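You operate a simulated robot arm through the tools that you are given. There is no shell and no other tool. Be economical: measure what you need, move in short steps, check, and stop when the job is done.

You run a simulated robot arm. Do the job below in one go: nothing can be reset, and whatever is moved stays where it is left.

JOB
Fold both end flaps of the nested ream and put it on the outgoing mat.
Fine: blue and orange plates down till the flaps hold, then back, before the ream is lifted; the other reams stay.
Where things are to end (x, y in the base frame): medium ream within 3 cm of [56, 22].
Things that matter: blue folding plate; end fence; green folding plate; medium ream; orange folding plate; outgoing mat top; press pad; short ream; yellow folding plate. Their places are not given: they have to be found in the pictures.

The check looks at the end state, three seconds after you hand in, the way a careful person would. Anything else that was tipped, shoved, dropped, spilled or broken makes it a failure. Flat cloth is picked up by pressing the open fingertips on it (5 to 10 N) and closing them slowly along it; thin cloth reads only 2 to 8 mm in the jaws.

ROBOT AND FRAMES
A 6-joint arm with a two-finger parallel gripper, fixed in place. Base frame: the origin is at the foot of the arm, x ahead of it, y to its left, z up; the work surface is at about z = 80. Readings come in cm, degrees, newtons and seconds.
With the tool pointing down near the work surface it reaches from about 26 to 68 cm from the base axis. Its first joint turns from -66.0 to 66.0 degrees. Payload 2.9 kg.
Tool frame: the origin (TCP) lies between the finger pads and is the grasp point; the fingertips stand 3 cm ahead of it; z points along the fingers, y is the line along which they close. Largest opening 11 cm; finger width 2, thickness 1; the body of the gripper, 4.8 by 11.2 cm, starts 5.5 cm behind the TCP.
Orientation is told as [roll, pitch, yaw] about the base's x, y, z axes, in that order, counted from this pose: with the fingers straight down and closing along the base's y, the tool's x points along the base's -x, its y along +y and its z along -z.

CONTROLS
- The arm moves only by the tool send_rows. Its argument "moves" is a list of rows, each an object (a shift or turn left out is 0, a gripper value left out holds the last) with "linear": the shift along the base's x, y, z in cm, a list of three; "turn": the turn, a rotation vector about the base's x, y, z in degrees, a list of three; "fingers": the gripper command, from -1 (shut) to 1 (fully open), values between in proportion. In form: [{"linear": [x, y, z], "turn": [ax, ay, az], "fingers": fingers}, ...]. A call has 1 to 20 rows; each row is the pose to reach, as a shift and turn from the pose commanded when the call began. Rows are played at 5 a second. More than 5 cm and 8.6 degrees between two rows, or a gripper value outside its range, and nothing of the call is played. Where a pose cannot be reached the arm comes as near as it can. A force on the tool above 50 N (or 10 N above the force at the start of the call, whichever is more), or a blocked arm, ends the call early, and 0.2 s more pass. Each finger travels about 10.8 cm/s and halts on what it meets, pressing with about 28 N; the grip force reading is that of the motor and also rises with nothing between the fingers. The clock runs only during rows and for 0.2 s after the last one: add rows that repeat a pose to give the fingers time. The reply holds the time, the measured pose of the TCP, the force on the tool along the base axes, the opening and the grip force, in the units named above and with some noise, with the torque about the TCP (base axes, N m) and any sound that the robot's microphone picked up.
- Cameras (640 x 400 px; columns grow to the right, rows downward): "scene" is fixed at [7.98, 43.57, 138.66]; the picture's right is [-0.73, -0.68, 0.00], its down [-0.38, 0.41, -0.83] and it looks along [0.56, -0.61, -0.56] (base axes); focal length 287 px, centre (320, 200). "wrist" rides on the gripper at [7.2, 1.7, -10.3] in the tool frame; the picture's right is [-0.23, 0.97, 0.00], its down [-0.76, -0.18, -0.62] and it looks along [-0.61, -0.14, 0.78] (tool axes); focal length 222 px, centre (320, 200).
- snapshot(camera): a new picture of that camera. The clock stands still meanwhile.
- locate(camera, pixels): for up to 12 pixels [column, row] of the newest picture of that camera ("zoom" is the newest enlarged one), the place [x, y, z] in the base frame of the surface seen there, good to about 0.2 cm. The clock stands still meanwhile.
- close_up(camera, box): a new picture of the part [left, top, right, bottom] of that camera's present view, enlarged. The clock stands still meanwhile.
- sign_off(): hands the job in; it is judged then, once.

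Work in short steps. Measure before you move; look again where a grasp or a placing could have gone wrong, and mend it. You have 80 turns and 38 pictures in all, those below and enlarged ones among them. Open the gripper and draw the arm clear of the work before you hand the job in, unless the task says otherwise; then end with one line.

The tools are called after "Call:" by a JSON object that holds its "op" and its "data". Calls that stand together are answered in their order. send_rows: Moves the arm, as the interface text tells. Its arguments: {"type":"object","properties":{"moves":{"type":"array","items":{"type":"object","properties":{"linear":{"type":"array","items":{"type":"number"}},"turn":{"type":"array","items":{"type":"number"}},"fingers":{"type":"number"}}}}},"required":["moves"]} The other tools are called the same way: snapshot (camera) takes a picture; locate (camera, pixels) gives the place of the surface under pixels of a picture; close_up (camera, box) takes an enlarged picture of a part of a camera's view; sign_off () hands the job in.

At the start:

```text
time_s: 0.0
tcp_pos: [34.83, -15.02, 113.63]
orientation: [0.0, 0.1, 0.0]
contact_force: [-0.1, -0.2, -0.6]
ft_torque: [0.01, -0.03, -0.02]
gripper_width: 10.99
gripper_force: 0.0
```

scene: 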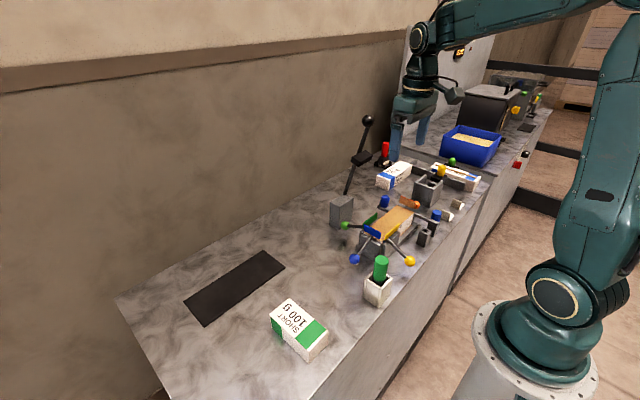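
wrist: 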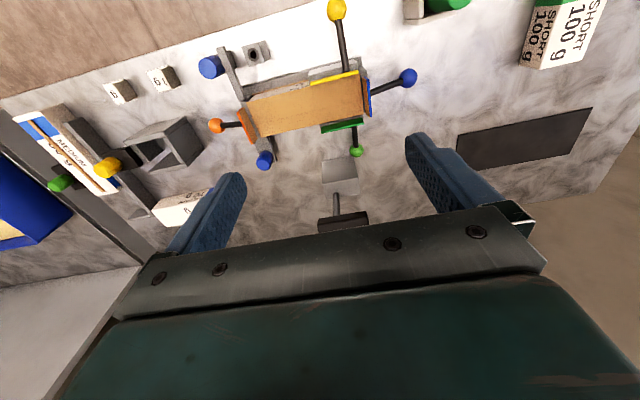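

The pictures show a fixture with four coloured plates around scene (385,230). I take enlarged views to understand it.

Call:
{"op": "close_up", "data": {"camera": "scene", "box": [320, 110, 500, 310]}}

Call:
{"op": "close_up", "data": {"camera": "wrist", "box": [180, 0, 440, 240]}}

```text
2.00 times, centred on (410, 210) of scene
```

zoom: 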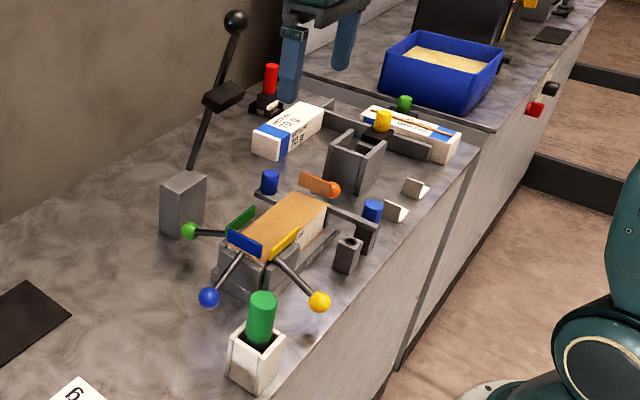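

```text
1.67 times, centred on (310, 120) of wrist
```

zoom: 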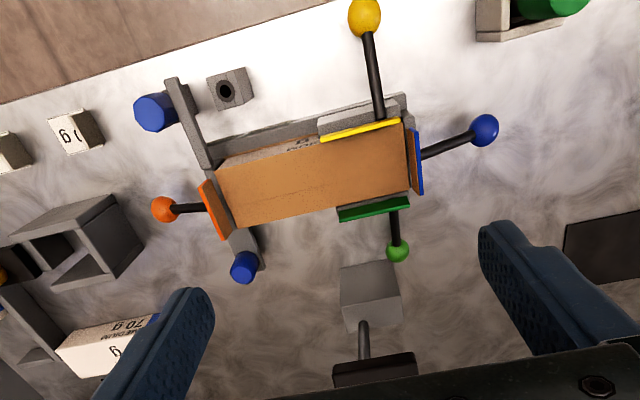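

I measure points of the fixture in the enlarged wrist picture.

Call:
{"op": "locate", "data": {"camera": "zoom", "pixels": [[484, 130], [364, 17], [398, 251], [163, 209], [412, 160], [360, 132], [375, 210], [215, 210], [230, 200], [380, 175], [155, 112], [243, 267]]}}

Call:
{"op": "locate", "data": {"camera": "scene", "pixels": [[355, 259], [410, 261], [345, 226], [417, 204], [371, 233], [373, 228], [395, 214], [235, 287], [300, 320], [367, 120], [342, 203], [426, 233]]}}

```text
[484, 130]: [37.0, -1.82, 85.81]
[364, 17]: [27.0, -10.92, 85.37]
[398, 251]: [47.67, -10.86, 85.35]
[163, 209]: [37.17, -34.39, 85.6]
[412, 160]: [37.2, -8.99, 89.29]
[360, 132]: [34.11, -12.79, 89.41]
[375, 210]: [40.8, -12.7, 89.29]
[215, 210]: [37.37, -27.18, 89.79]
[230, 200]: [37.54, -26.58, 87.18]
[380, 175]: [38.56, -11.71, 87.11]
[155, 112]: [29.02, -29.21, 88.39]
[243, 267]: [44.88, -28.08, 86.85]
```

```text
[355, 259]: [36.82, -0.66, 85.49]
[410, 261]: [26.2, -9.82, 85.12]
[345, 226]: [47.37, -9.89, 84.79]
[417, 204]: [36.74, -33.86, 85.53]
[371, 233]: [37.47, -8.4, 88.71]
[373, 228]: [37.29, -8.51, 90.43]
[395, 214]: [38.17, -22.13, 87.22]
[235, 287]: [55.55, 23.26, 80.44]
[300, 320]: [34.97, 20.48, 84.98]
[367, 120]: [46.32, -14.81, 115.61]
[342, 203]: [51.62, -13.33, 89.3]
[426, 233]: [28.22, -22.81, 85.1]
```

The ream lies along y (top z≈87.2) with blue knob near (37,-1.2,85.6) and orange knob near (37,-34.1,85.6). I check the press lever and mat extents before moving.

Call:
{"op": "locate", "data": {"camera": "scene", "pixels": [[360, 158], [352, 180], [366, 142], [265, 252], [284, 267], [185, 297], [205, 324], [380, 268], [376, 290], [360, 240], [395, 240], [400, 250]]}}

Call:
{"op": "send_rows", "data": {"moves": [{"linear": [0.5, 2, 0], "turn": [0, 0, -8]}, {"linear": [1, 4, 0], "turn": [0, 0, -16]}, {"linear": [1.5, 6, 0], "turn": [0, 0, -24]}, {"linear": [2, 8, 0], "turn": [0, 0, -32]}, {"linear": [2, 10, 0], "turn": [0, 0, -40]}, {"linear": [2, 12, 0], "turn": [0, 0, -48]}, {"linear": [2, 13.8, 0], "turn": [0, 0, -56]}, {"linear": [2, 13.8, 0], "turn": [0, 0, -64]}, {"linear": [2, 13.8, 0], "turn": [0, 0, -72]}, {"linear": [2, 13.8, 0], "turn": [0, 0, -80]}, {"linear": [2, 13.8, 0], "turn": [0, 0, -88]}, {"linear": [2, 13.8, 0], "turn": [0, 0, -90]}, {"linear": [2, 13.8, -4], "turn": [0, 0, -90]}, {"linear": [2, 13.8, -8], "turn": [0, 0, -90]}, {"linear": [2, 13.8, -12], "turn": [0, 0, -90]}, {"linear": [2, 13.8, -12], "turn": [0, 0, -90]}]}}

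Call:
{"op": "snapshot", "data": {"camera": "wrist"}}

Call:
{"op": "snapshot", "data": {"camera": "scene"}}

```text
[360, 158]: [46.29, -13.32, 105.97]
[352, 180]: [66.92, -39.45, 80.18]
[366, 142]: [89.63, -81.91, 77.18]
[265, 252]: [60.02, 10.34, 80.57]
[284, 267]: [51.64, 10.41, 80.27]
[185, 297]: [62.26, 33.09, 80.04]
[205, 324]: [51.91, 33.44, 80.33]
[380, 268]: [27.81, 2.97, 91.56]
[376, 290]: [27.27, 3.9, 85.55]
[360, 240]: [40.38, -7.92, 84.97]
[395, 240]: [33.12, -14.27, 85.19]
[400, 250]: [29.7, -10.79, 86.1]
```

```text
time_s: 3.4
tcp_pos: [36.79, -1.35, 101.52]
orientation: [0.0, -0.1, -90.0]
contact_force: [0.0, -0.5, -0.5]
ft_torque: [-0.01, 0.01, -0.03]
gripper_width: 11.01
gripper_force: 0.1
```

```text
33 pictures are left
```

wrist: 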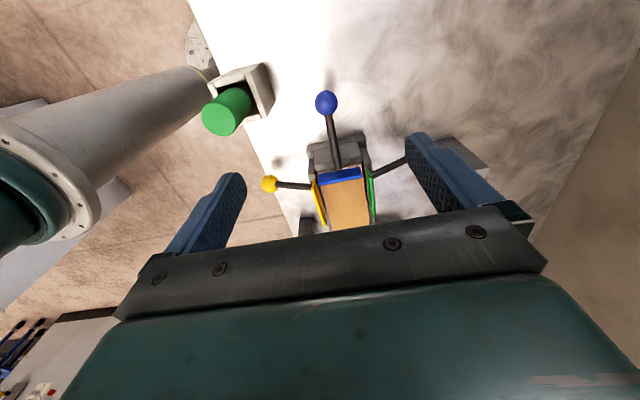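

```text
32 pictures are left
```

scene: 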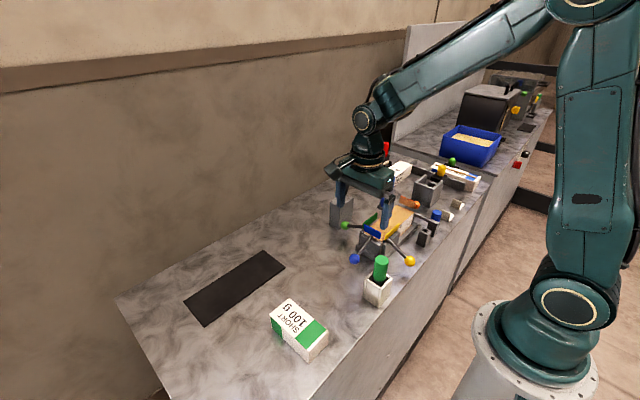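

The knob shows at wrist (326,103). I measure it and look at the blue plate closely.

Call:
{"op": "close_up", "data": {"camera": "wrist", "box": [260, 80, 420, 240]}}

Call:
{"op": "locate", "data": {"camera": "wrist", "pixels": [[326, 103], [326, 95], [326, 112], [316, 103], [336, 103], [340, 170], [340, 182], [345, 195]]}}

```text
2.50 times, centred on (340, 160) of wrist
```

zoom: 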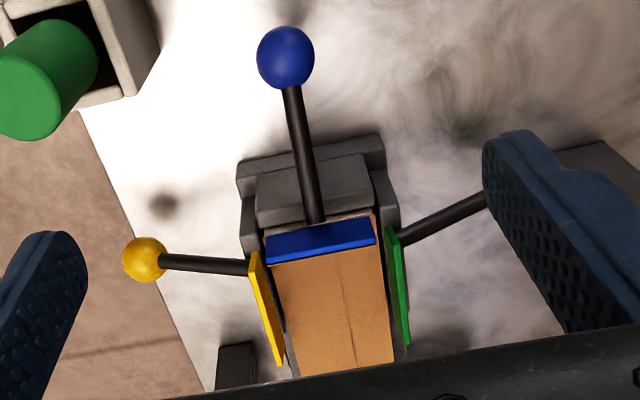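

```text
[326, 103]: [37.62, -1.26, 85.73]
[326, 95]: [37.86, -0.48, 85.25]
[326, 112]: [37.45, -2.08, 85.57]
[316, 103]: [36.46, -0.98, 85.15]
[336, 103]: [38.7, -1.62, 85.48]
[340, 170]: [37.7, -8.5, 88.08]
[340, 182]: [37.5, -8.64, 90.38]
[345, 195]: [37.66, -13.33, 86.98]
```

Knob centre is about (37.5,-1.3,84.8), hinge about y=-8.6, z≈87. I lower with a 5 cm opening around the knob and close.

Call:
{"op": "send_rows", "data": {"moves": [{"linear": [0.7, 0.05, -3], "fingers": -0.1}, {"linear": [0.7, 0.05, -6], "fingers": -0.1}, {"linear": [0.7, 0.05, -9], "fingers": -0.1}, {"linear": [0.7, 0.05, -12], "fingers": -0.1}, {"linear": [0.7, 0.05, -14.5], "fingers": -0.1}, {"linear": [0.7, 0.05, -16.7], "fingers": -0.1}, {"linear": [0.7, 0.05, -16.7], "fingers": -0.1}, {"linear": [0.7, 0.05, -16.7], "fingers": -0.5}, {"linear": [0.7, 0.05, -16.7], "fingers": -0.6}, {"linear": [0.7, 0.05, -16.7], "fingers": -0.7}, {"linear": [0.7, 0.05, -16.7], "fingers": -0.7}]}}

Call:
{"op": "snapshot", "data": {"camera": "wrist"}}

```text
time_s: 5.8
tcp_pos: [37.42, -1.23, 84.89]
orientation: [-0.2, -0.1, -89.9]
contact_force: [-8.4, -1.2, -3.3]
ft_torque: [0.29, 0.02, -0.01]
gripper_width: 2.73
gripper_force: 45.1
```

```text
30 pictures are left
```

wrist: 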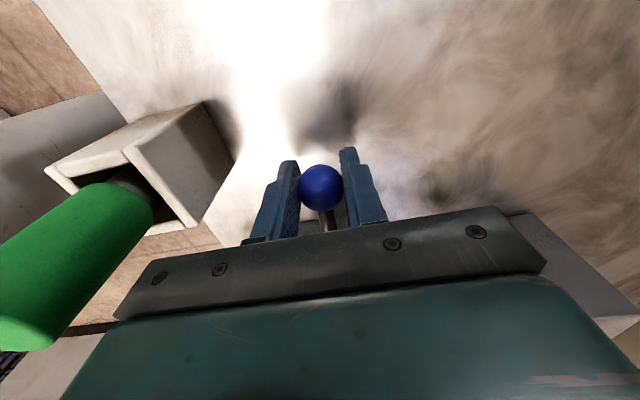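

The knob is held (2.7 cm, 45 N) with an 8 N side force, so I ease x by -0.2 and lift it along the first part of the arc.

Call:
{"op": "send_rows", "data": {"moves": [{"linear": [-0.2, 0, 0]}, {"linear": [-0.2, 0.15, 0.65]}, {"linear": [-0.2, 0.26, 1.27]}, {"linear": [-0.2, 0.3, 1.95]}, {"linear": [-0.2, 0.31, 2.6]}, {"linear": [-0.2, 0.25, 3.25]}, {"linear": [-0.2, 0.12, 3.91]}, {"linear": [-0.2, 0.12, 3.91]}]}}

Call:
{"op": "close_up", "data": {"camera": "scene", "box": [310, 150, 450, 290]}}

```text
time_s: 7.6
tcp_pos: [37.53, -1.01, 88.68]
orientation: [0.1, 0.2, -89.7]
contact_force: [7.5, 17.5, -11.9]
ft_torque: [1.03, -0.05, 0.02]
gripper_width: 2.71
gripper_force: 44.9
```

```text
2.86 times, centred on (380, 220) of scene
```

zoom: 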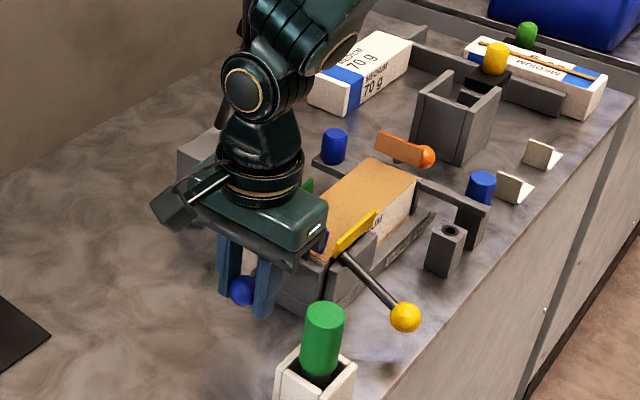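

The blue plate turns; a 17 N outward push suggests a slightly higher hinge (≈87.5) and larger radius. I correct and continue.

Call:
{"op": "send_rows", "data": {"moves": [{"linear": [0.15, 0.2, 0]}, {"linear": [0.15, 0.05, 0.7]}, {"linear": [0.15, -0.17, 1.34]}, {"linear": [0.15, -0.44, 1.98]}, {"linear": [0.15, -0.75, 2.59]}, {"linear": [0.15, -1.12, 3.16]}, {"linear": [0.15, -1.54, 3.71]}, {"linear": [0.15, -1.54, 3.71]}]}}

```text
time_s: 9.4
tcp_pos: [37.44, -2.98, 92.44]
orientation: [-0.1, -0.4, -90.4]
contact_force: [-8.2, -16.5, -5.3]
ft_torque: [-0.63, 0.1, 0.06]
gripper_width: 2.16
gripper_force: 5.1
```

The grip force fell and width is 2.16, so the ball may be slipping. I look.

Call:
{"op": "close_up", "data": {"camera": "wrist", "box": [220, 100, 420, 240]}}

Call:
{"op": "close_up", "data": {"camera": "scene", "box": [310, 150, 450, 290]}}

```text
2.86 times, centred on (320, 170) of wrist
```

zoom: 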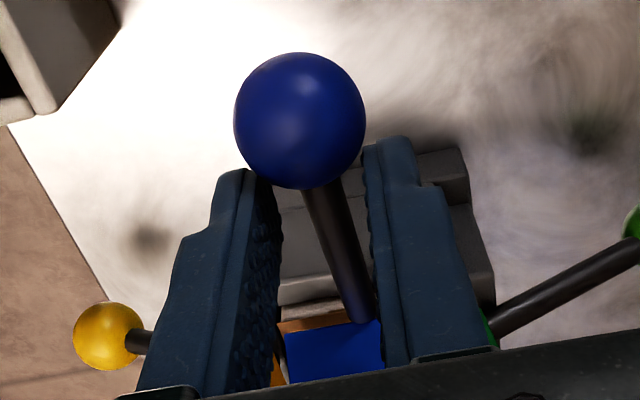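

```text
2.86 times, centred on (380, 220) of scene
```

zoom: 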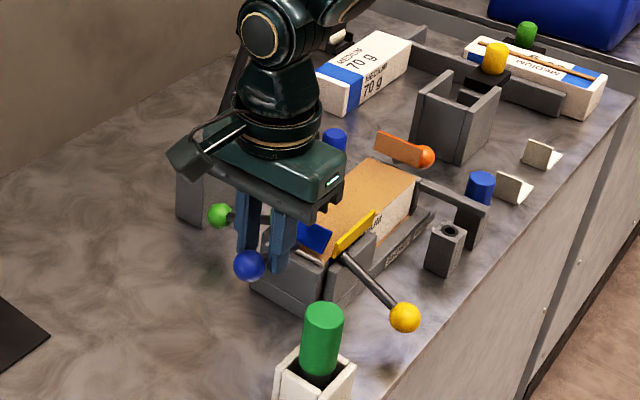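

The ball slid out toward +y, with the fingers now astride the lever. I measure the ball.

Call:
{"op": "locate", "data": {"camera": "zoom", "pixels": [[248, 262], [240, 268], [312, 236]]}}

Call:
{"op": "snapshot", "data": {"camera": "wrist"}}

Call:
{"op": "locate", "data": {"camera": "wrist", "pixels": [[313, 152], [313, 145], [298, 150], [329, 150], [313, 160], [332, 200], [326, 180]]}}

```text
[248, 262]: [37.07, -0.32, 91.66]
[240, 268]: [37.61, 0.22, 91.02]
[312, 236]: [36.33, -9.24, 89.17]
```

```text
26 pictures are left
```

wrist: 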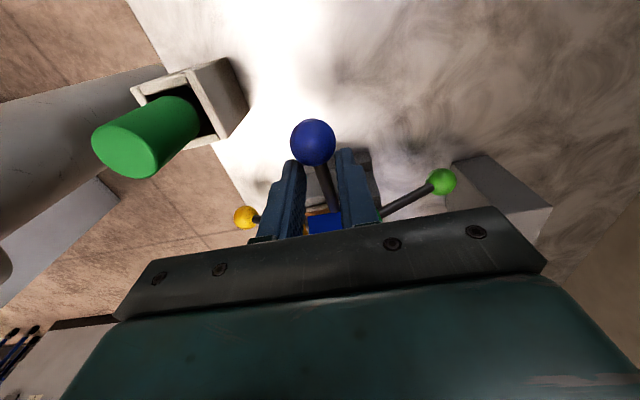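

```text
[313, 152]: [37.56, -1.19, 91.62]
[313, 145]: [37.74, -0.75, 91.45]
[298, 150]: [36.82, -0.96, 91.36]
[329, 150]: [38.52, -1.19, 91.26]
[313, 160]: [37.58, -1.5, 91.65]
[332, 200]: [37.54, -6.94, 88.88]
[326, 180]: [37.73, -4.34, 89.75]
```

Ball centre is ≈(37.5,-1.0,90.6), giving hinge ≈(-8.6,88.0), R≈8. I open, re-centre on the ball and grip again more firmly.

Call:
{"op": "send_rows", "data": {"moves": [{"fingers": -0.3}, {"fingers": -0.1}, {"linear": [0, 0, -0.6], "fingers": -0.1}, {"linear": [0, 0.8, -1.2], "fingers": -0.1}, {"linear": [0, 1.6, -1.9], "fingers": -0.1}, {"linear": [0, 1.6, -1.9], "fingers": -0.1}]}}

Call:
{"op": "snapshot", "data": {"camera": "wrist"}}

Call:
{"op": "locate", "data": {"camera": "wrist", "pixels": [[320, 187], [320, 175], [310, 187], [330, 187], [320, 195]]}}

```text
time_s: 10.8
tcp_pos: [37.46, -1.04, 90.55]
orientation: [0.0, 0.0, -90.0]
contact_force: [-0.7, -1.1, -0.5]
ft_torque: [-0.03, 0.03, 0.0]
gripper_width: 4.95
gripper_force: 0.1
```

```text
25 pictures are left
```

wrist: 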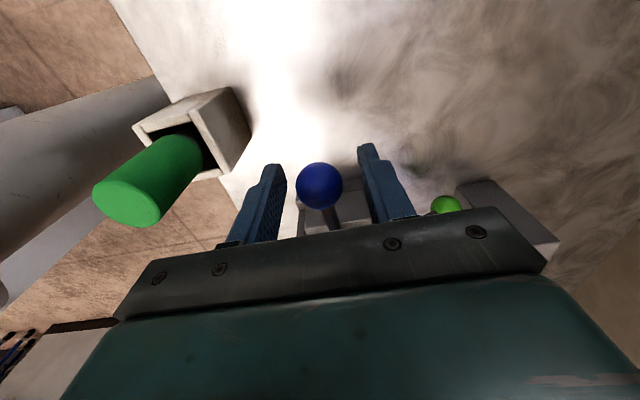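

```text
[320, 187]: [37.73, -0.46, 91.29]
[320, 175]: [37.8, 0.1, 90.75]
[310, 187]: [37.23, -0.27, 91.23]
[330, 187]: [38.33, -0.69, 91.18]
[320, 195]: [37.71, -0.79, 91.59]
```

The ball is centred between the fingers (wrist (320,187)) and the plate held its angle. I grip and continue on the corrected arc.

Call:
{"op": "send_rows", "data": {"moves": [{"linear": [0.1, 0, 0], "fingers": -0.5}, {"linear": [0.1, 0, 0], "fingers": -0.8}, {"linear": [0.1, 0, 0], "fingers": -0.8}, {"linear": [0.1, -0.18, 0.48]}, {"linear": [0.1, -0.39, 0.95]}, {"linear": [0.1, -0.65, 1.43]}, {"linear": [0.1, -0.94, 1.91]}, {"linear": [0.1, -1.27, 2.36]}, {"linear": [0.1, -1.27, 2.36]}]}}

```text
time_s: 12.8
tcp_pos: [37.52, -2.19, 92.94]
orientation: [-0.2, 0.2, -90.0]
contact_force: [-16.6, 15.4, -6.8]
ft_torque: [1.17, 0.1, 0.02]
gripper_width: 2.72
gripper_force: 45.0
```

Holding well (2.72 cm), mostly tangential resistance. I continue, easing x and slightly outward.

Call:
{"op": "send_rows", "data": {"moves": [{"linear": [-0.15, -0.3, 0.5]}, {"linear": [-0.15, -0.68, 0.9]}, {"linear": [-0.15, -1.08, 1.3]}, {"linear": [-0.15, -1.52, 1.66]}, {"linear": [-0.15, -1.98, 1.98]}, {"linear": [-0.15, -2.4, 2.25]}, {"linear": [-0.15, -2.4, 2.25]}]}}

Call:
{"op": "close_up", "data": {"camera": "scene", "box": [310, 150, 450, 290]}}

```text
time_s: 14.4
tcp_pos: [37.46, -4.65, 95.22]
orientation: [0.1, 0.2, -89.8]
contact_force: [-7.8, 17.3, 1.4]
ft_torque: [1.23, 0.13, 0.09]
gripper_width: 2.7
gripper_force: 45.3
```

```text
2.86 times, centred on (380, 220) of scene
```

zoom: 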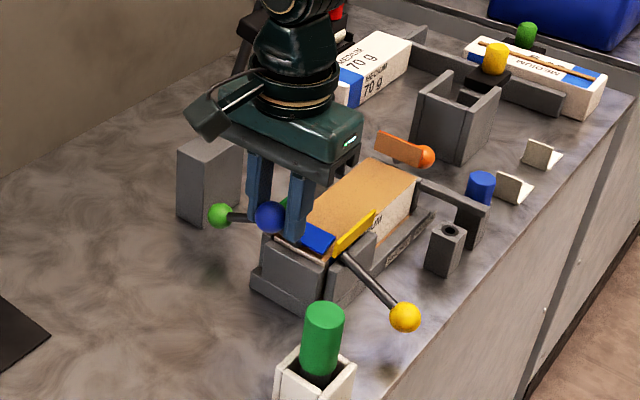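

The blue plate is nearly flat. I push on gently, watching the force, and hold.

Call:
{"op": "send_rows", "data": {"moves": [{"linear": [0.1, -0.45, 0.22]}, {"linear": [0.1, -0.9, 0.4]}, {"linear": [0.1, -0.9, 0.4]}]}}

Call:
{"op": "send_rows", "data": {"moves": [{"linear": [0, -0.4, 0.13]}, {"linear": [0, -0.8, 0.23]}, {"linear": [0, -0.8, 0.23]}, {"linear": [0, -0.8, 0.23]}]}}

```text
time_s: 15.2
tcp_pos: [37.56, -5.54, 95.71]
orientation: [-0.1, 0.1, -90.0]
contact_force: [-14.8, 13.8, 6.7]
ft_torque: [0.86, 0.18, 0.11]
gripper_width: 2.67
gripper_force: 45.2
```

```text
time_s: 16.2
tcp_pos: [37.71, -6.56, 95.75]
orientation: [0.1, 0.0, -90.0]
contact_force: [-0.6, -0.5, -0.2]
ft_torque: [0.01, 0.02, -0.01]
gripper_width: 1.1
gripper_force: 0.1
```

The ball slipped out (width 1.1, no force), likely at the stop or upward. I look.

Call:
{"op": "snapshot", "data": {"camera": "wrist"}}

Call:
{"op": "close_up", "data": {"camera": "scene", "box": [330, 170, 430, 280]}}

Call:
{"op": "locate", "data": {"camera": "zoom", "pixels": [[250, 185], [270, 260], [280, 240]]}}

```text
23 pictures are left
```

wrist: 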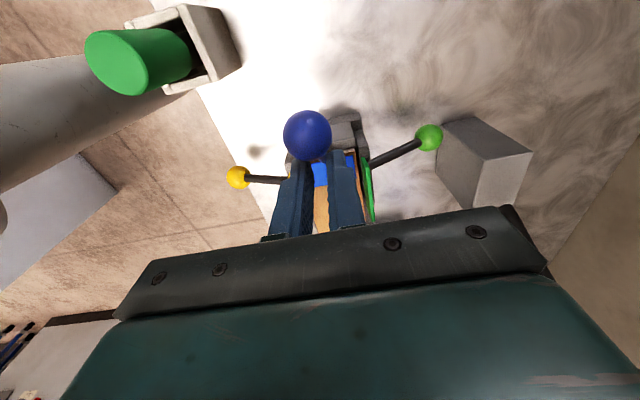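

```text
3.64 times, centred on (380, 225) of scene
```

zoom: 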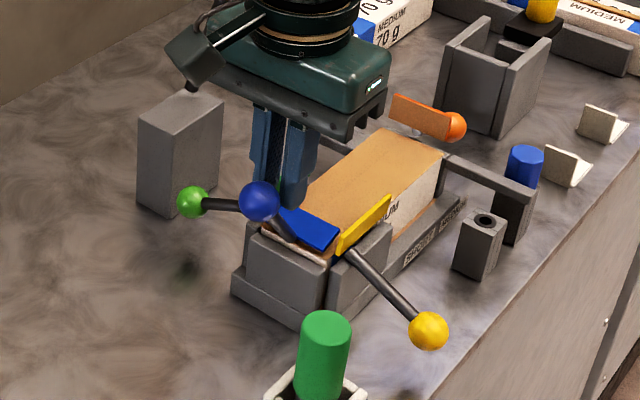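

```text
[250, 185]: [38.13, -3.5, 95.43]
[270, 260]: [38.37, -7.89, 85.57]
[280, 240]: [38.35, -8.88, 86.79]
```

Call:
{"op": "locate", "data": {"camera": "wrist", "pixels": [[307, 135], [307, 148], [307, 120], [322, 175]]}}

Call:
{"op": "locate", "data": {"camera": "zoom", "pixels": [[310, 225], [326, 248], [283, 207], [338, 225]]}}

```text
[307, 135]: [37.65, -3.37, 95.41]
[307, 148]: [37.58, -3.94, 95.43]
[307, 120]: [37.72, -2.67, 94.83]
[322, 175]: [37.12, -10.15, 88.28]
```

```text
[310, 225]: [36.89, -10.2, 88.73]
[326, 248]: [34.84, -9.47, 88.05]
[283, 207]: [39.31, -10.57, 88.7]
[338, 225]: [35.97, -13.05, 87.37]
```

The ball is at ≈(37.65,-4.0,94.4), i.e. plate still ~13° short. I go over the ball with the fingers 1.6 cm apart as a cradle and push it from the +y side.

Call:
{"op": "send_rows", "data": {"moves": [{"linear": [0, 0, 2.5], "fingers": -0.7}, {"linear": [0, 0, 5], "fingers": -0.7}, {"linear": [0, 3, 5], "fingers": -0.7}, {"linear": [0, 6.2, 5], "fingers": -0.7}, {"linear": [0, 6.2, 2.5], "fingers": -0.7}, {"linear": [0, 6.2, 0], "fingers": -0.7}, {"linear": [0, 6.2, 0], "fingers": -0.7}]}}

Call:
{"op": "send_rows", "data": {"moves": [{"linear": [0, -0.6, 0]}, {"linear": [0, -1.2, 0.1]}, {"linear": [0, -1.6, 0.2]}, {"linear": [0, -2.0, 0.3]}, {"linear": [0, -2.0, 0.3]}]}}

```text
time_s: 17.8
tcp_pos: [37.63, -0.14, 95.89]
orientation: [0.0, 0.0, -90.0]
contact_force: [0.8, 0.3, 0.1]
ft_torque: [0.0, 0.0, 0.0]
gripper_width: 1.62
gripper_force: 0.1
```

```text
time_s: 19.0
tcp_pos: [37.57, -2.32, 96.21]
orientation: [-0.1, 0.0, -90.0]
contact_force: [-1.0, 1.1, 0.3]
ft_torque: [0.02, 0.05, -0.01]
gripper_width: 1.66
gripper_force: 0.4
```

Barely any contact yet; I keep pushing in -y in small steps.

Call:
{"op": "send_rows", "data": {"moves": [{"linear": [0, -0.3, 0.1]}, {"linear": [0, -0.6, 0.2]}, {"linear": [0, -0.9, 0.3]}, {"linear": [0, -1.2, 0.35]}, {"linear": [0, -1.2, 0.35]}]}}

Call:
{"op": "snapshot", "data": {"camera": "wrist"}}

Call:
{"op": "close_up", "data": {"camera": "scene", "box": [330, 170, 430, 280]}}

```text
time_s: 20.2
tcp_pos: [37.57, -3.55, 96.51]
orientation: [0.0, -0.1, -89.9]
contact_force: [0.8, 0.5, -0.4]
ft_torque: [0.0, 0.01, -0.04]
gripper_width: 1.66
gripper_force: 0.4
```

```text
21 pictures are left
```

wrist: 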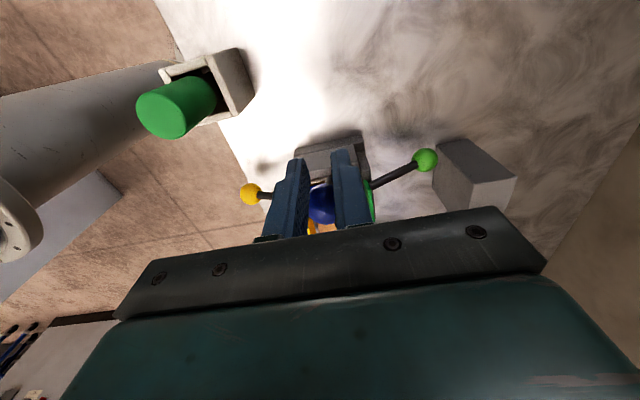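

```text
3.64 times, centred on (380, 225) of scene
```

zoom: 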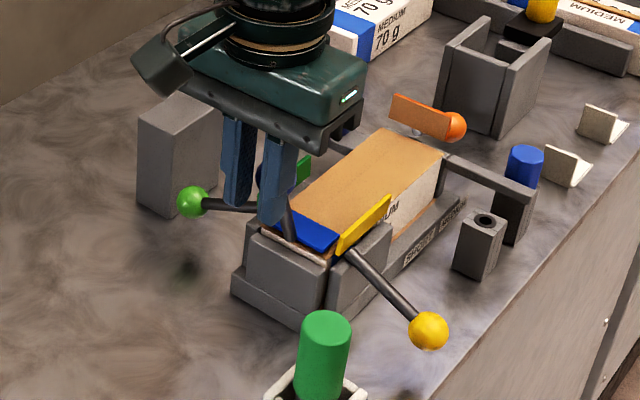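

The ball sits against the cradle's inner side and the plate looks flatter. I measure the plate tilt and push a little more.

Call:
{"op": "locate", "data": {"camera": "zoom", "pixels": [[302, 213], [312, 230], [320, 240], [332, 240], [340, 205]]}}

Call:
{"op": "send_rows", "data": {"moves": [{"linear": [0, -0.3, 0.05]}, {"linear": [0, -0.6, 0.1]}, {"linear": [0, -0.9, 0.1]}, {"linear": [0, -1.2, 0.1]}, {"linear": [0, -1.2, 0.1]}]}}

```text
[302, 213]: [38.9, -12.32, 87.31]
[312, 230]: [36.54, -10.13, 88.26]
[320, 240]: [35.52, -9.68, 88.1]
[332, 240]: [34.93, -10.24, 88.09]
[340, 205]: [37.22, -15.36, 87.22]
```

```text
time_s: 21.4
tcp_pos: [37.56, -3.89, 96.57]
orientation: [-0.1, 0.9, -88.9]
contact_force: [0.2, 0.8, 0.6]
ft_torque: [0.0, -0.02, -0.01]
gripper_width: 1.65
gripper_force: 0.2
stopped in row 5: the force on the tool passed its limit at 66 N (the readings are from after the stop); the commanded pose is now the measured one
```

The plate reached its stop (66 N). I hold a light push for over a second so the flap sets, then back off.

Call:
{"op": "send_rows", "data": {"moves": [{"linear": [0, -0.2, 0]}, {"linear": [0, -0.3, 0]}, {"linear": [0, -0.4, 0]}, {"linear": [0, -0.4, 0]}, {"linear": [0, -0.4, 0]}, {"linear": [0, -0.4, 0]}, {"linear": [0, -0.4, 0]}, {"linear": [0, -0.4, 0]}, {"linear": [0, -0.4, 0]}]}}

Call:
{"op": "snapshot", "data": {"camera": "wrist"}}

```text
time_s: 23.4
tcp_pos: [37.53, -4.13, 96.43]
orientation: [-0.2, 1.0, -88.7]
contact_force: [-10.6, 20.6, -1.2]
ft_torque: [0.25, 0.05, -0.33]
gripper_width: 2.13
gripper_force: 4.9
```

```text
19 pictures are left
```

wrist: 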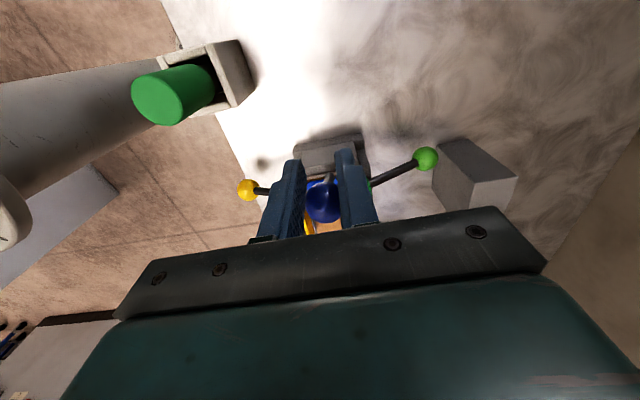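

The flap plate held at its stop with ~20 N. Now I lift over the ball, drop behind it on the -y side and start pushing it back.

Call:
{"op": "send_rows", "data": {"moves": [{"linear": [0, 0.8, 0], "fingers": -0.7}, {"linear": [0, 0.8, 3], "fingers": -0.7}, {"linear": [0, 0.8, 5.2]}, {"linear": [0, -2.2, 5.2]}, {"linear": [0, -5.2, 5.2]}, {"linear": [0, -5.2, 2.5]}, {"linear": [0, -5.2, 0]}, {"linear": [0, -5.2, 0]}, {"linear": [0, -4.5, 0]}, {"linear": [0, -3.8, 0]}, {"linear": [0, -3.1, -0.1]}, {"linear": [0, -2.4, -0.4]}, {"linear": [0, -1.8, -0.8]}, {"linear": [0, -1.2, -1.3]}, {"linear": [0, -0.6, -1.8]}, {"linear": [0, 0, -2.3]}, {"linear": [0, 0, -2.3]}]}}

Call:
{"op": "snapshot", "data": {"camera": "wrist"}}

Call:
{"op": "close_up", "data": {"camera": "scene", "box": [330, 170, 430, 280]}}

```text
time_s: 27.0
tcp_pos: [37.48, -4.26, 94.19]
orientation: [-0.2, 0.9, -88.7]
contact_force: [-1.0, -1.8, -0.9]
ft_torque: [-0.06, -0.02, 0.02]
gripper_width: 1.71
gripper_force: 0.1
```

```text
18 pictures are left
```

wrist: 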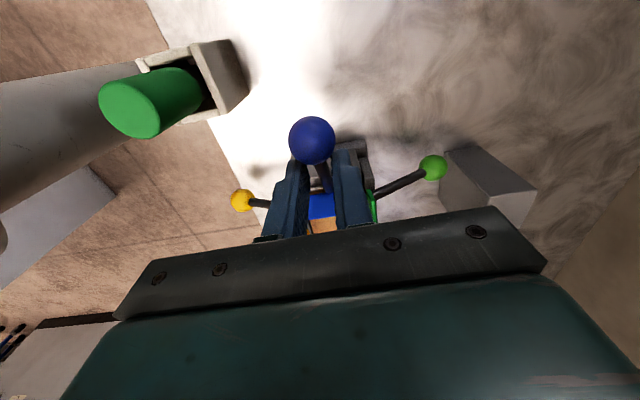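

```text
3.64 times, centred on (380, 225) of scene
```

zoom: 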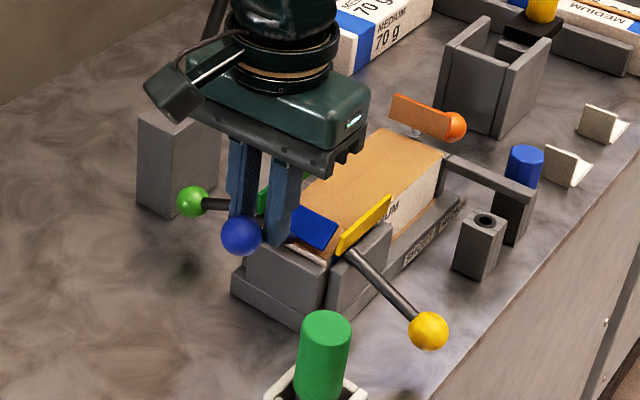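

The ball is now at ≈(-2,92.6). I go on top of it and press it down along the arc to its original place.

Call:
{"op": "send_rows", "data": {"moves": [{"linear": [0, -0.4, 1]}, {"linear": [0, -0.2, 4]}, {"linear": [0, 2.4, 4]}, {"linear": [0, 2.6, 2.5]}, {"linear": [0, 2.94, 1.2]}, {"linear": [0, 3.2, 0.5]}, {"linear": [0, 3.4, -0.2]}, {"linear": [0, 3.55, -0.85]}, {"linear": [0, 3.66, -1.5]}, {"linear": [0, 3.7, -2.2]}, {"linear": [0, 3.66, -2.9]}, {"linear": [0, 3.55, -3.6]}, {"linear": [0, 3.4, -4.3]}, {"linear": [0, 3.25, -4.8]}, {"linear": [0, 3.05, -5.3]}, {"linear": [0, 3.05, -5.3]}]}}

Call:
{"op": "send_rows", "data": {"moves": [{"linear": [0, 0, 4]}, {"linear": [0, 0, 8]}, {"linear": [0, 0, 12]}, {"linear": [0, 0, 12]}]}}

Call:
{"op": "close_up", "data": {"camera": "wrist", "box": [240, 60, 440, 240]}}

Call:
{"op": "close_up", "data": {"camera": "scene", "box": [330, 170, 430, 280]}}

```text
time_s: 30.4
tcp_pos: [37.66, -1.25, 88.89]
orientation: [-0.2, 0.9, -88.8]
contact_force: [0.0, 0.0, 1.1]
ft_torque: [0.02, -0.04, 0.01]
gripper_width: 1.65
gripper_force: 0.0
```

```text
time_s: 31.4
tcp_pos: [37.58, -1.33, 100.84]
orientation: [-0.1, 0.9, -88.7]
contact_force: [-0.6, -0.3, 0.2]
ft_torque: [0.01, 0.01, 0.01]
gripper_width: 1.63
gripper_force: 0.1
```

```text
2.22 times, centred on (340, 150) of wrist
```

zoom: 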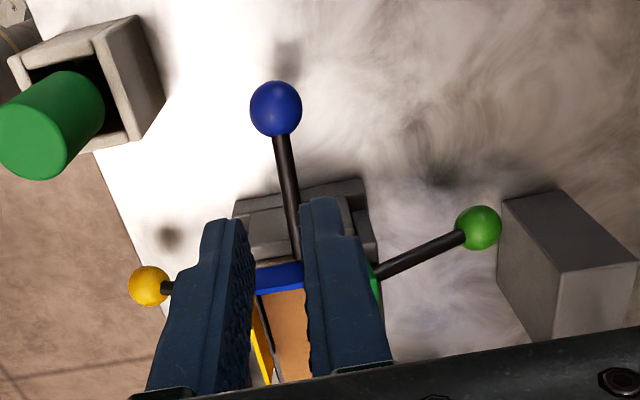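

```text
3.64 times, centred on (380, 225) of scene
```

zoom: 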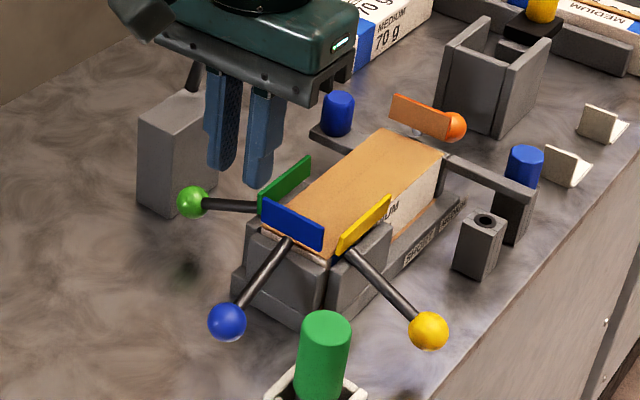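

Blue plate is back upright. Now I travel to above the orange knob, staying at x≈35 to clear the press lever at (46,-14).

Call:
{"op": "send_rows", "data": {"moves": [{"linear": [-1.5, -3, 0.5], "fingers": -0.3}, {"linear": [-2.5, -7, 0.5], "turn": [0, 0, -1.3]}, {"linear": [-2.5, -11, 0.5], "turn": [0, 0, -1.3]}, {"linear": [-2.5, -15, 0.5], "turn": [0, 0, -1.3]}, {"linear": [-2.5, -19, 0.5], "turn": [0, 0, -1.3]}, {"linear": [-2.5, -23, 0.5], "turn": [0, 0, -1.3]}, {"linear": [-2.5, -27, 0.5], "turn": [0, 0, -1.3]}, {"linear": [-1.5, -30, 0.5], "turn": [0, 0, -1.3]}, {"linear": [-0.5, -32.5, 0.5], "turn": [0, 0, -1.3], "fingers": -0.1}, {"linear": [-0.5, -32.5, 0.5], "turn": [0, 0, -1.3], "fingers": -0.1}]}}

Call:
{"op": "snapshot", "data": {"camera": "wrist"}}

Call:
{"op": "close_up", "data": {"camera": "scene", "box": [360, 150, 480, 270]}}

```text
time_s: 33.6
tcp_pos: [37.01, -33.88, 101.33]
orientation: [-0.1, 0.9, -90.1]
contact_force: [-0.5, -0.2, 0.4]
ft_torque: [0.03, 0.0, -0.01]
gripper_width: 4.93
gripper_force: 0.1
```

```text
14 pictures are left
```

wrist: 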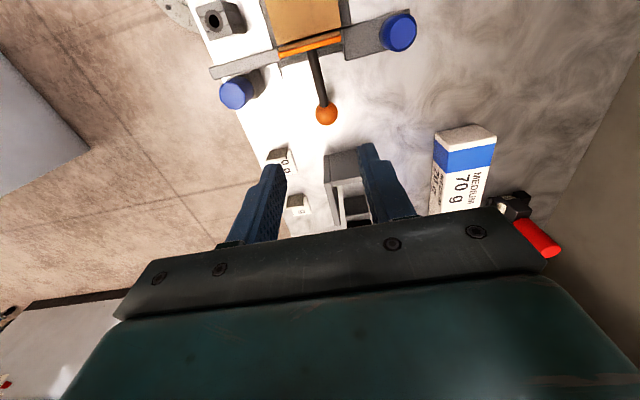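

```text
3.33 times, centred on (420, 210) of scene
```

zoom: 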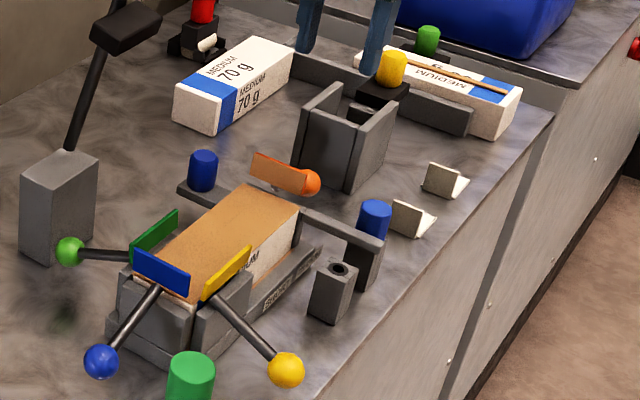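

I measure the orange knob, lever, fence pegs and the grey holder behind.

Call:
{"op": "locate", "data": {"camera": "wrist", "pixels": [[326, 113], [326, 106], [326, 121], [317, 113], [335, 113], [318, 75], [312, 52], [310, 42], [345, 160], [350, 190], [236, 93], [398, 33]]}}

Call:
{"op": "locate", "data": {"camera": "zoom", "pixels": [[305, 183], [350, 185], [303, 150], [312, 110], [270, 165], [395, 218], [165, 262]]}}

```text
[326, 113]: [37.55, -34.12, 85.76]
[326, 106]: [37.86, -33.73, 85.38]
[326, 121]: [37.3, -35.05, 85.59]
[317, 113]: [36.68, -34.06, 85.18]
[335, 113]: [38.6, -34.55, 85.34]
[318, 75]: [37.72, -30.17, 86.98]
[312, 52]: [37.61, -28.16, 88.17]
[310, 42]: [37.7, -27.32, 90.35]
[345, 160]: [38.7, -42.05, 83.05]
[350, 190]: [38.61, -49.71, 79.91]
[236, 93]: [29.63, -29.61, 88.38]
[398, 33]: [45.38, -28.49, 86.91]
```

```text
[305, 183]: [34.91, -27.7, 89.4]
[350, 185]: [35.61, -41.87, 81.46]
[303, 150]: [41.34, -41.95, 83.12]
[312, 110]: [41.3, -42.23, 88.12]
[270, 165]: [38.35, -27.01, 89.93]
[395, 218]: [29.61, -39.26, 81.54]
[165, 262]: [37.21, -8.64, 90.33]
```

Orange ball ≈(37.6,-34.5,84.5), hinge ≈(y -27.4, z 88). I descend around it and grip.

Call:
{"op": "send_rows", "data": {"moves": [{"linear": [0.5, -0.6, -3]}, {"linear": [0.5, -0.6, -7]}, {"linear": [0.5, -0.6, -11]}, {"linear": [0.5, -0.6, -14.5]}, {"linear": [0.5, -0.6, -16.7]}, {"linear": [0.5, -0.6, -16.7]}, {"linear": [0.5, -0.6, -16.7], "fingers": -0.5}, {"linear": [0.5, -0.6, -16.7], "fingers": -0.8}, {"linear": [0.5, -0.6, -16.7], "fingers": -0.8}, {"linear": [0.5, -0.6, -16.7], "fingers": -0.8}]}}

```text
time_s: 35.8
tcp_pos: [37.5, -34.29, 84.61]
orientation: [-0.2, 0.9, -90.1]
contact_force: [-5.0, -0.2, -2.6]
ft_torque: [-0.2, 0.0, -0.05]
gripper_width: 2.68
gripper_force: 44.9
```

The ball is gripped (2.68 cm). I lift along the computed arc.

Call:
{"op": "send_rows", "data": {"moves": [{"linear": [-0.05, -0.22, 0.5]}, {"linear": [-0.05, -0.41, 1.02]}, {"linear": [-0.05, -0.56, 1.55]}, {"linear": [-0.05, -0.68, 2.09]}, {"linear": [-0.05, -0.76, 2.64]}, {"linear": [-0.05, -0.8, 3.18]}, {"linear": [-0.05, -0.8, 3.74]}, {"linear": [-0.05, -0.76, 4.29]}, {"linear": [-0.05, -0.68, 4.83]}, {"linear": [-0.05, -0.57, 5.37]}, {"linear": [-0.05, -0.4, 5.9]}, {"linear": [-0.05, -0.22, 6.42]}, {"linear": [-0.05, 0.02, 6.92]}, {"linear": [-0.05, 0.26, 7.41]}, {"linear": [-0.05, 0.26, 7.41]}]}}

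Call:
{"op": "snapshot", "data": {"camera": "wrist"}}

```text
time_s: 39.0
tcp_pos: [37.51, -34.13, 92.09]
orientation: [-0.1, 0.8, -90.1]
contact_force: [-2.3, -13.8, -10.8]
ft_torque: [-1.27, 0.06, 0.01]
gripper_width: 2.68
gripper_force: 45.2
```

```text
12 pictures are left
```

wrist: 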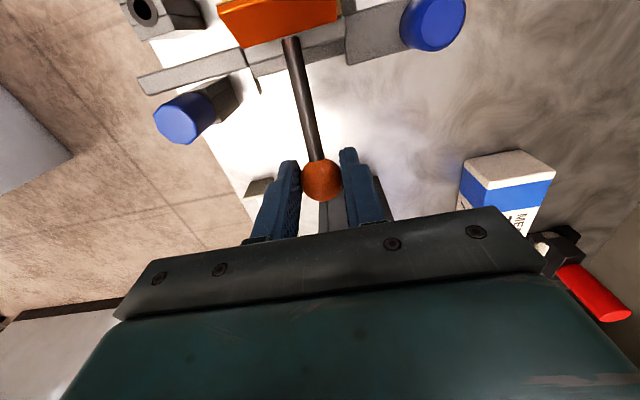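

Grip holds well, ball at (-34.1,92.1). I continue the arc to about 55°.

Call:
{"op": "send_rows", "data": {"moves": [{"linear": [0, 0.3, 0.44]}, {"linear": [0, 0.6, 0.87]}, {"linear": [0, 0.97, 1.29]}, {"linear": [0, 1.34, 1.68]}, {"linear": [0, 1.76, 2.04]}, {"linear": [0, 2.2, 2.37]}, {"linear": [0, 2.2, 2.37]}]}}

```text
time_s: 40.6
tcp_pos: [37.55, -31.7, 94.47]
orientation: [-0.2, 1.1, -90.1]
contact_force: [-0.2, 1.1, -1.8]
ft_torque: [0.13, -0.02, -0.02]
gripper_width: 1.12
gripper_force: 0.2
```

The ball slipped out on the -y side as before. I go over it with a 1.6 cm gap, drop behind at y≈-37.3 and push it in +y.

Call:
{"op": "send_rows", "data": {"moves": [{"linear": [0, 0, 2.8], "fingers": -0.7}, {"linear": [0, 0, 5.6], "fingers": -0.7}, {"linear": [0, -2.8, 5.6]}, {"linear": [0, -5.6, 5.6]}, {"linear": [0, -5.6, 3]}, {"linear": [0, -5.6, 0.3]}, {"linear": [0, -5.6, 0.3]}, {"linear": [0, -5, 0.3]}, {"linear": [0, -4.5, 0.4]}, {"linear": [0, -4, 0.6]}, {"linear": [0, -3.5, 0.9]}, {"linear": [0, -3, 1.1]}, {"linear": [0, -2.5, 1.3]}, {"linear": [0, -2.0, 1.5]}, {"linear": [0, -1.6, 1.6]}, {"linear": [0, -1.2, 1.7]}, {"linear": [0, -1.2, 1.7]}]}}

Call:
{"op": "snapshot", "data": {"camera": "wrist"}}

```text
time_s: 44.2
tcp_pos: [37.49, -33.12, 96.12]
orientation: [-0.2, 1.0, -90.2]
contact_force: [-0.4, 0.1, -0.6]
ft_torque: [-0.03, 0.01, 0.01]
gripper_width: 1.68
gripper_force: 0.5
```

```text
11 pictures are left
```

wrist: 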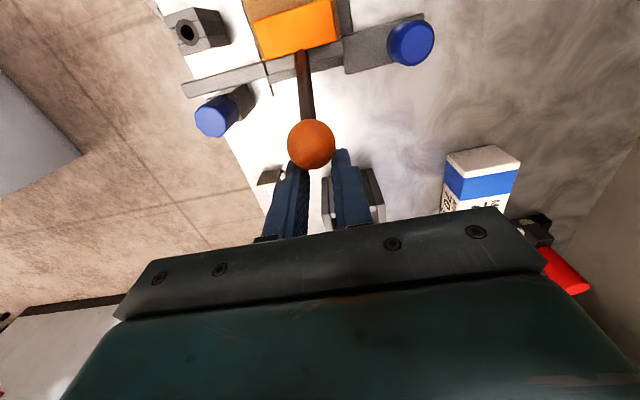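

Cradle is behind the ball and the plate is going down. I push on to its stop in small steps.

Call:
{"op": "send_rows", "data": {"moves": [{"linear": [0, 0.2, 0.05]}, {"linear": [0, 0.4, 0.1]}, {"linear": [0, 0.6, 0.15]}, {"linear": [0, 0.8, 0.2]}, {"linear": [0, 1.0, 0.25]}, {"linear": [0, 1.2, 0.3]}, {"linear": [0, 1.3, 0.3]}, {"linear": [0, 1.4, 0.3]}, {"linear": [0, 1.5, 0.3]}, {"linear": [0, 1.6, 0.3]}, {"linear": [0, 1.7, 0.3]}, {"linear": [0, 1.7, 0.3]}]}}

```text
time_s: 46.8
tcp_pos: [37.51, -31.45, 96.41]
orientation: [-0.1, 0.7, -90.4]
contact_force: [-2.8, -28.1, 3.3]
ft_torque: [-0.33, -0.02, -0.05]
gripper_width: 2.19
gripper_force: 45.2
```

28 N resistance: the orange plate is at its stop. I hold there, and check with a picture.

Call:
{"op": "send_rows", "data": {"moves": [{"linear": [0, 0.05, 0]}, {"linear": [0, 0.05, 0]}, {"linear": [0, 0.05, 0]}, {"linear": [0, 0.05, 0]}, {"linear": [0, 0.05, 0]}, {"linear": [0, 0.05, 0]}, {"linear": [0, 0.05, 0]}, {"linear": [0, 0.05, 0]}]}}

Call:
{"op": "close_up", "data": {"camera": "scene", "box": [350, 150, 470, 270]}}

Call:
{"op": "locate", "data": {"camera": "zoom", "pixels": [[290, 190], [300, 205], [320, 205]]}}

```text
time_s: 48.6
tcp_pos: [37.52, -31.41, 96.5]
orientation: [-0.1, 0.7, -90.3]
contact_force: [-3.4, -29.1, 5.1]
ft_torque: [-0.26, 0.03, 0.03]
gripper_width: 2.13
gripper_force: 45.1
```

```text
3.33 times, centred on (410, 210) of scene
```

zoom: 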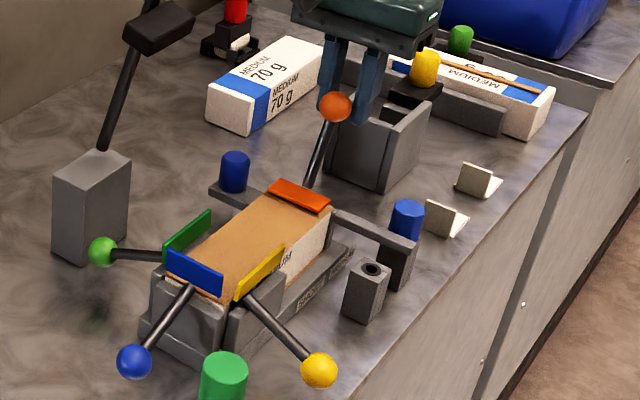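

```text
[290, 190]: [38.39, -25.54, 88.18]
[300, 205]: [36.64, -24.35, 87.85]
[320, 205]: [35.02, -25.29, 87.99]
```

Orange plate is flat. Now I mirror the return: lift over the ball, drop on its +y side and push it back out.

Call:
{"op": "send_rows", "data": {"moves": [{"linear": [0, -1.0, 0], "fingers": -0.7}, {"linear": [0, -1.0, 3], "fingers": -0.7}, {"linear": [0, -1.0, 5.2]}, {"linear": [0, 2.0, 5.2]}, {"linear": [0, 5.0, 5.2]}, {"linear": [0, 5.0, 2.5]}, {"linear": [0, 5.0, 0]}, {"linear": [0, 5.0, 0]}, {"linear": [0, 4.2, 0]}, {"linear": [0, 3.5, 0]}, {"linear": [0, 2.8, -0.1]}, {"linear": [0, 2.1, -0.4]}, {"linear": [0, 1.5, -0.8]}, {"linear": [0, 0.9, -1.3]}, {"linear": [0, 0.3, -1.8]}, {"linear": [0, -0.3, -2.3]}, {"linear": [0, -0.3, -2.3]}]}}

Call:
{"op": "snapshot", "data": {"camera": "wrist"}}

```text
time_s: 52.2
tcp_pos: [37.55, -31.61, 94.24]
orientation: [-0.1, 0.8, -90.2]
contact_force: [0.0, 0.9, 0.0]
ft_torque: [0.02, -0.06, -0.01]
gripper_width: 1.67
gripper_force: 0.2
```

```text
9 pictures are left
```

wrist: 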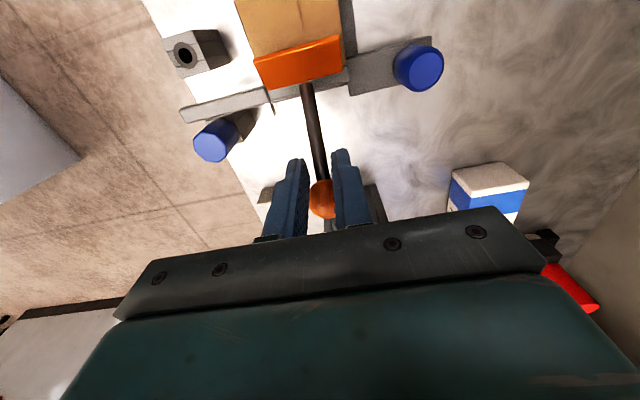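

The ball is moving out as planned (≈-33.9). I go on top and press it down along the mirrored arc, then rise.

Call:
{"op": "send_rows", "data": {"moves": [{"linear": [0, 0.4, 1]}, {"linear": [0, 0.2, 4]}, {"linear": [0, -2.4, 4]}, {"linear": [0, -2.6, 2.5]}, {"linear": [0, -2.94, 1.2]}, {"linear": [0, -3.2, 0.5]}, {"linear": [0, -3.4, -0.2]}, {"linear": [0, -3.55, -0.85]}, {"linear": [0, -3.66, -1.5]}, {"linear": [0, -3.7, -2.2]}, {"linear": [0, -3.66, -2.9]}, {"linear": [0, -3.55, -3.6]}, {"linear": [0, -3.4, -4.3]}, {"linear": [0, -3.25, -4.8]}, {"linear": [0, -3.05, -5.3]}, {"linear": [0, -3.05, -5.3]}]}}

Call:
{"op": "send_rows", "data": {"moves": [{"linear": [0, 0, 4]}, {"linear": [-0.5, 0, 8]}, {"linear": [-1, 2, 12]}, {"linear": [-1.5, 6, 13]}, {"linear": [-2, 10, 13], "fingers": 0}, {"linear": [-2, 12, 13], "fingers": 0.5}, {"linear": [-1.5, 14.2, 13], "fingers": 0.5}, {"linear": [-1.0, 14.2, 13], "fingers": 0.5}]}}

Call:
{"op": "close_up", "data": {"camera": "scene", "box": [340, 160, 460, 280]}}

Call:
{"op": "snapshot", "data": {"camera": "wrist"}}

```text
time_s: 55.6
tcp_pos: [37.57, -34.72, 88.91]
orientation: [-0.3, 0.8, -90.1]
contact_force: [-0.1, 0.0, -0.7]
ft_torque: [-0.04, -0.01, -0.01]
gripper_width: 1.65
gripper_force: 0.1
```

```text
time_s: 57.4
tcp_pos: [36.52, -20.34, 101.93]
orientation: [0.0, 0.9, -90.0]
contact_force: [0.5, 0.1, 0.7]
ft_torque: [0.01, 0.02, -0.02]
gripper_width: 8.26
gripper_force: 0.0
```

```text
3.33 times, centred on (400, 220) of scene
```

zoom: 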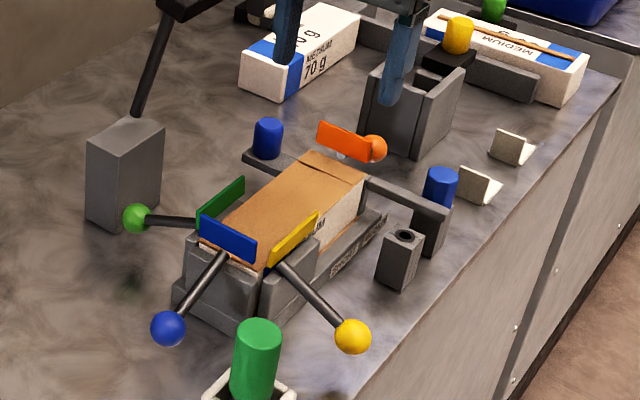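

```text
7 pictures are left
```

wrist: 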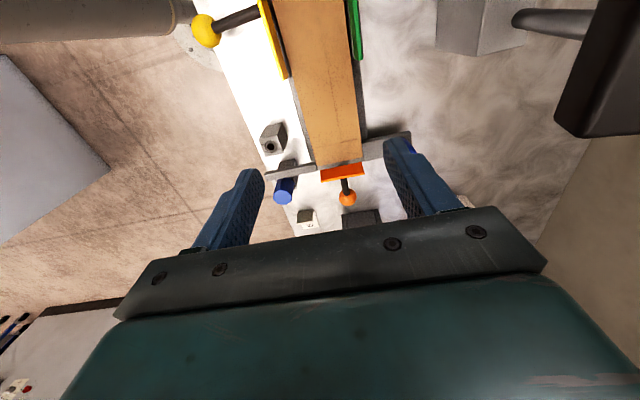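

The orange flap is visibly folded, both plates back. I measure the ream sides and the rail heights for the grasp.

Call:
{"op": "locate", "data": {"camera": "wrist", "pixels": [[301, 120], [303, 135], [358, 120], [363, 120], [352, 60], [292, 90], [297, 100], [330, 150], [372, 133]]}}

Call:
{"op": "locate", "data": {"camera": "zoom", "pixels": [[320, 235], [345, 215], [345, 245], [330, 265], [358, 235], [340, 180], [222, 225], [260, 240], [300, 180], [242, 262], [365, 192], [385, 215]]}}

```text
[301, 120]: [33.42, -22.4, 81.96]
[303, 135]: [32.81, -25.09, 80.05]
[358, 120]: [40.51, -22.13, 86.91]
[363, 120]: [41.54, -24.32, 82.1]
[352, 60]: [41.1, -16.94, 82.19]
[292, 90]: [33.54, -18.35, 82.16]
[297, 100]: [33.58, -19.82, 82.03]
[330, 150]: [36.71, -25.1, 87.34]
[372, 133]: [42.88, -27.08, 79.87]
```

```text
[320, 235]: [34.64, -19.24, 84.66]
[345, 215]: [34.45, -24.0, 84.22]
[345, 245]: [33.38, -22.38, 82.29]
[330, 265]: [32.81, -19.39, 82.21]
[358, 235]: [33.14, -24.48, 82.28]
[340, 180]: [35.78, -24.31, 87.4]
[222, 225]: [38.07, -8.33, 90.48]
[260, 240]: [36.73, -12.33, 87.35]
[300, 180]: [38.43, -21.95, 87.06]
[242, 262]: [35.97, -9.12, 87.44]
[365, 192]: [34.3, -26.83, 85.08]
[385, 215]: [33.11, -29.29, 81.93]
```

Call:
{"op": "locate", "data": {"camera": "zoom", "pixels": [[317, 218], [305, 232], [243, 182], [240, 192], [318, 228]]}}

Call:
{"op": "send_rows", "data": {"moves": [{"linear": [1, 0.3, -1], "turn": [0, -0.9, 0], "fingers": 0.7}, {"linear": [1, 0.3, -1], "turn": [0, -0.9, 0], "fingers": 0.7}]}}

```text
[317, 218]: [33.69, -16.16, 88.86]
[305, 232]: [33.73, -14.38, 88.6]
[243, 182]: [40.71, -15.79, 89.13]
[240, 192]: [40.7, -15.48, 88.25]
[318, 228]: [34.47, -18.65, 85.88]
```

```text
time_s: 58.0
tcp_pos: [37.47, -20.26, 100.85]
orientation: [0.8, 0.8, -90.1]
contact_force: [0.5, -0.4, 0.7]
ft_torque: [0.03, -0.02, 0.03]
gripper_width: 9.32
gripper_force: 0.1
```

Side plates end at y≈-16.2, rails are at z 82.2. I level the tool and descend at y≈-19.6 to TCP z≈85.9.

Call:
{"op": "send_rows", "data": {"moves": [{"linear": [0.1, 0.6, -3], "turn": [-0.85, 0.9, 0], "fingers": 0.65}, {"linear": [0.1, 0.6, -7], "turn": [-0.85, 0.9, 0]}, {"linear": [0.1, 0.6, -10], "turn": [-0.85, 0.9, 0]}, {"linear": [0.1, 0.6, -13], "turn": [-0.85, 0.9, 0]}, {"linear": [0.1, 0.6, -15], "turn": [-0.85, 0.9, 0]}, {"linear": [0.1, 0.6, -15], "turn": [-0.85, 0.9, 0]}]}}

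Call:
{"op": "send_rows", "data": {"moves": [{"fingers": 0.4}, {"fingers": 0.25}, {"fingers": 0.15}, {"fingers": 0.05}, {"fingers": -0.05}, {"fingers": -0.2}, {"fingers": -0.2}]}}

```text
time_s: 59.4
tcp_pos: [37.51, -19.41, 85.8]
orientation: [0.0, 0.1, -90.1]
contact_force: [-0.3, -0.2, 0.3]
ft_torque: [-0.01, 0.0, 0.0]
gripper_width: 9.08
gripper_force: 0.1
```

```text
time_s: 61.0
tcp_pos: [37.55, -19.52, 85.95]
orientation: [-0.1, 0.1, -90.1]
contact_force: [-1.3, -0.4, 2.2]
ft_torque: [0.08, -0.09, 0.07]
gripper_width: 5.76
gripper_force: 28.1
```

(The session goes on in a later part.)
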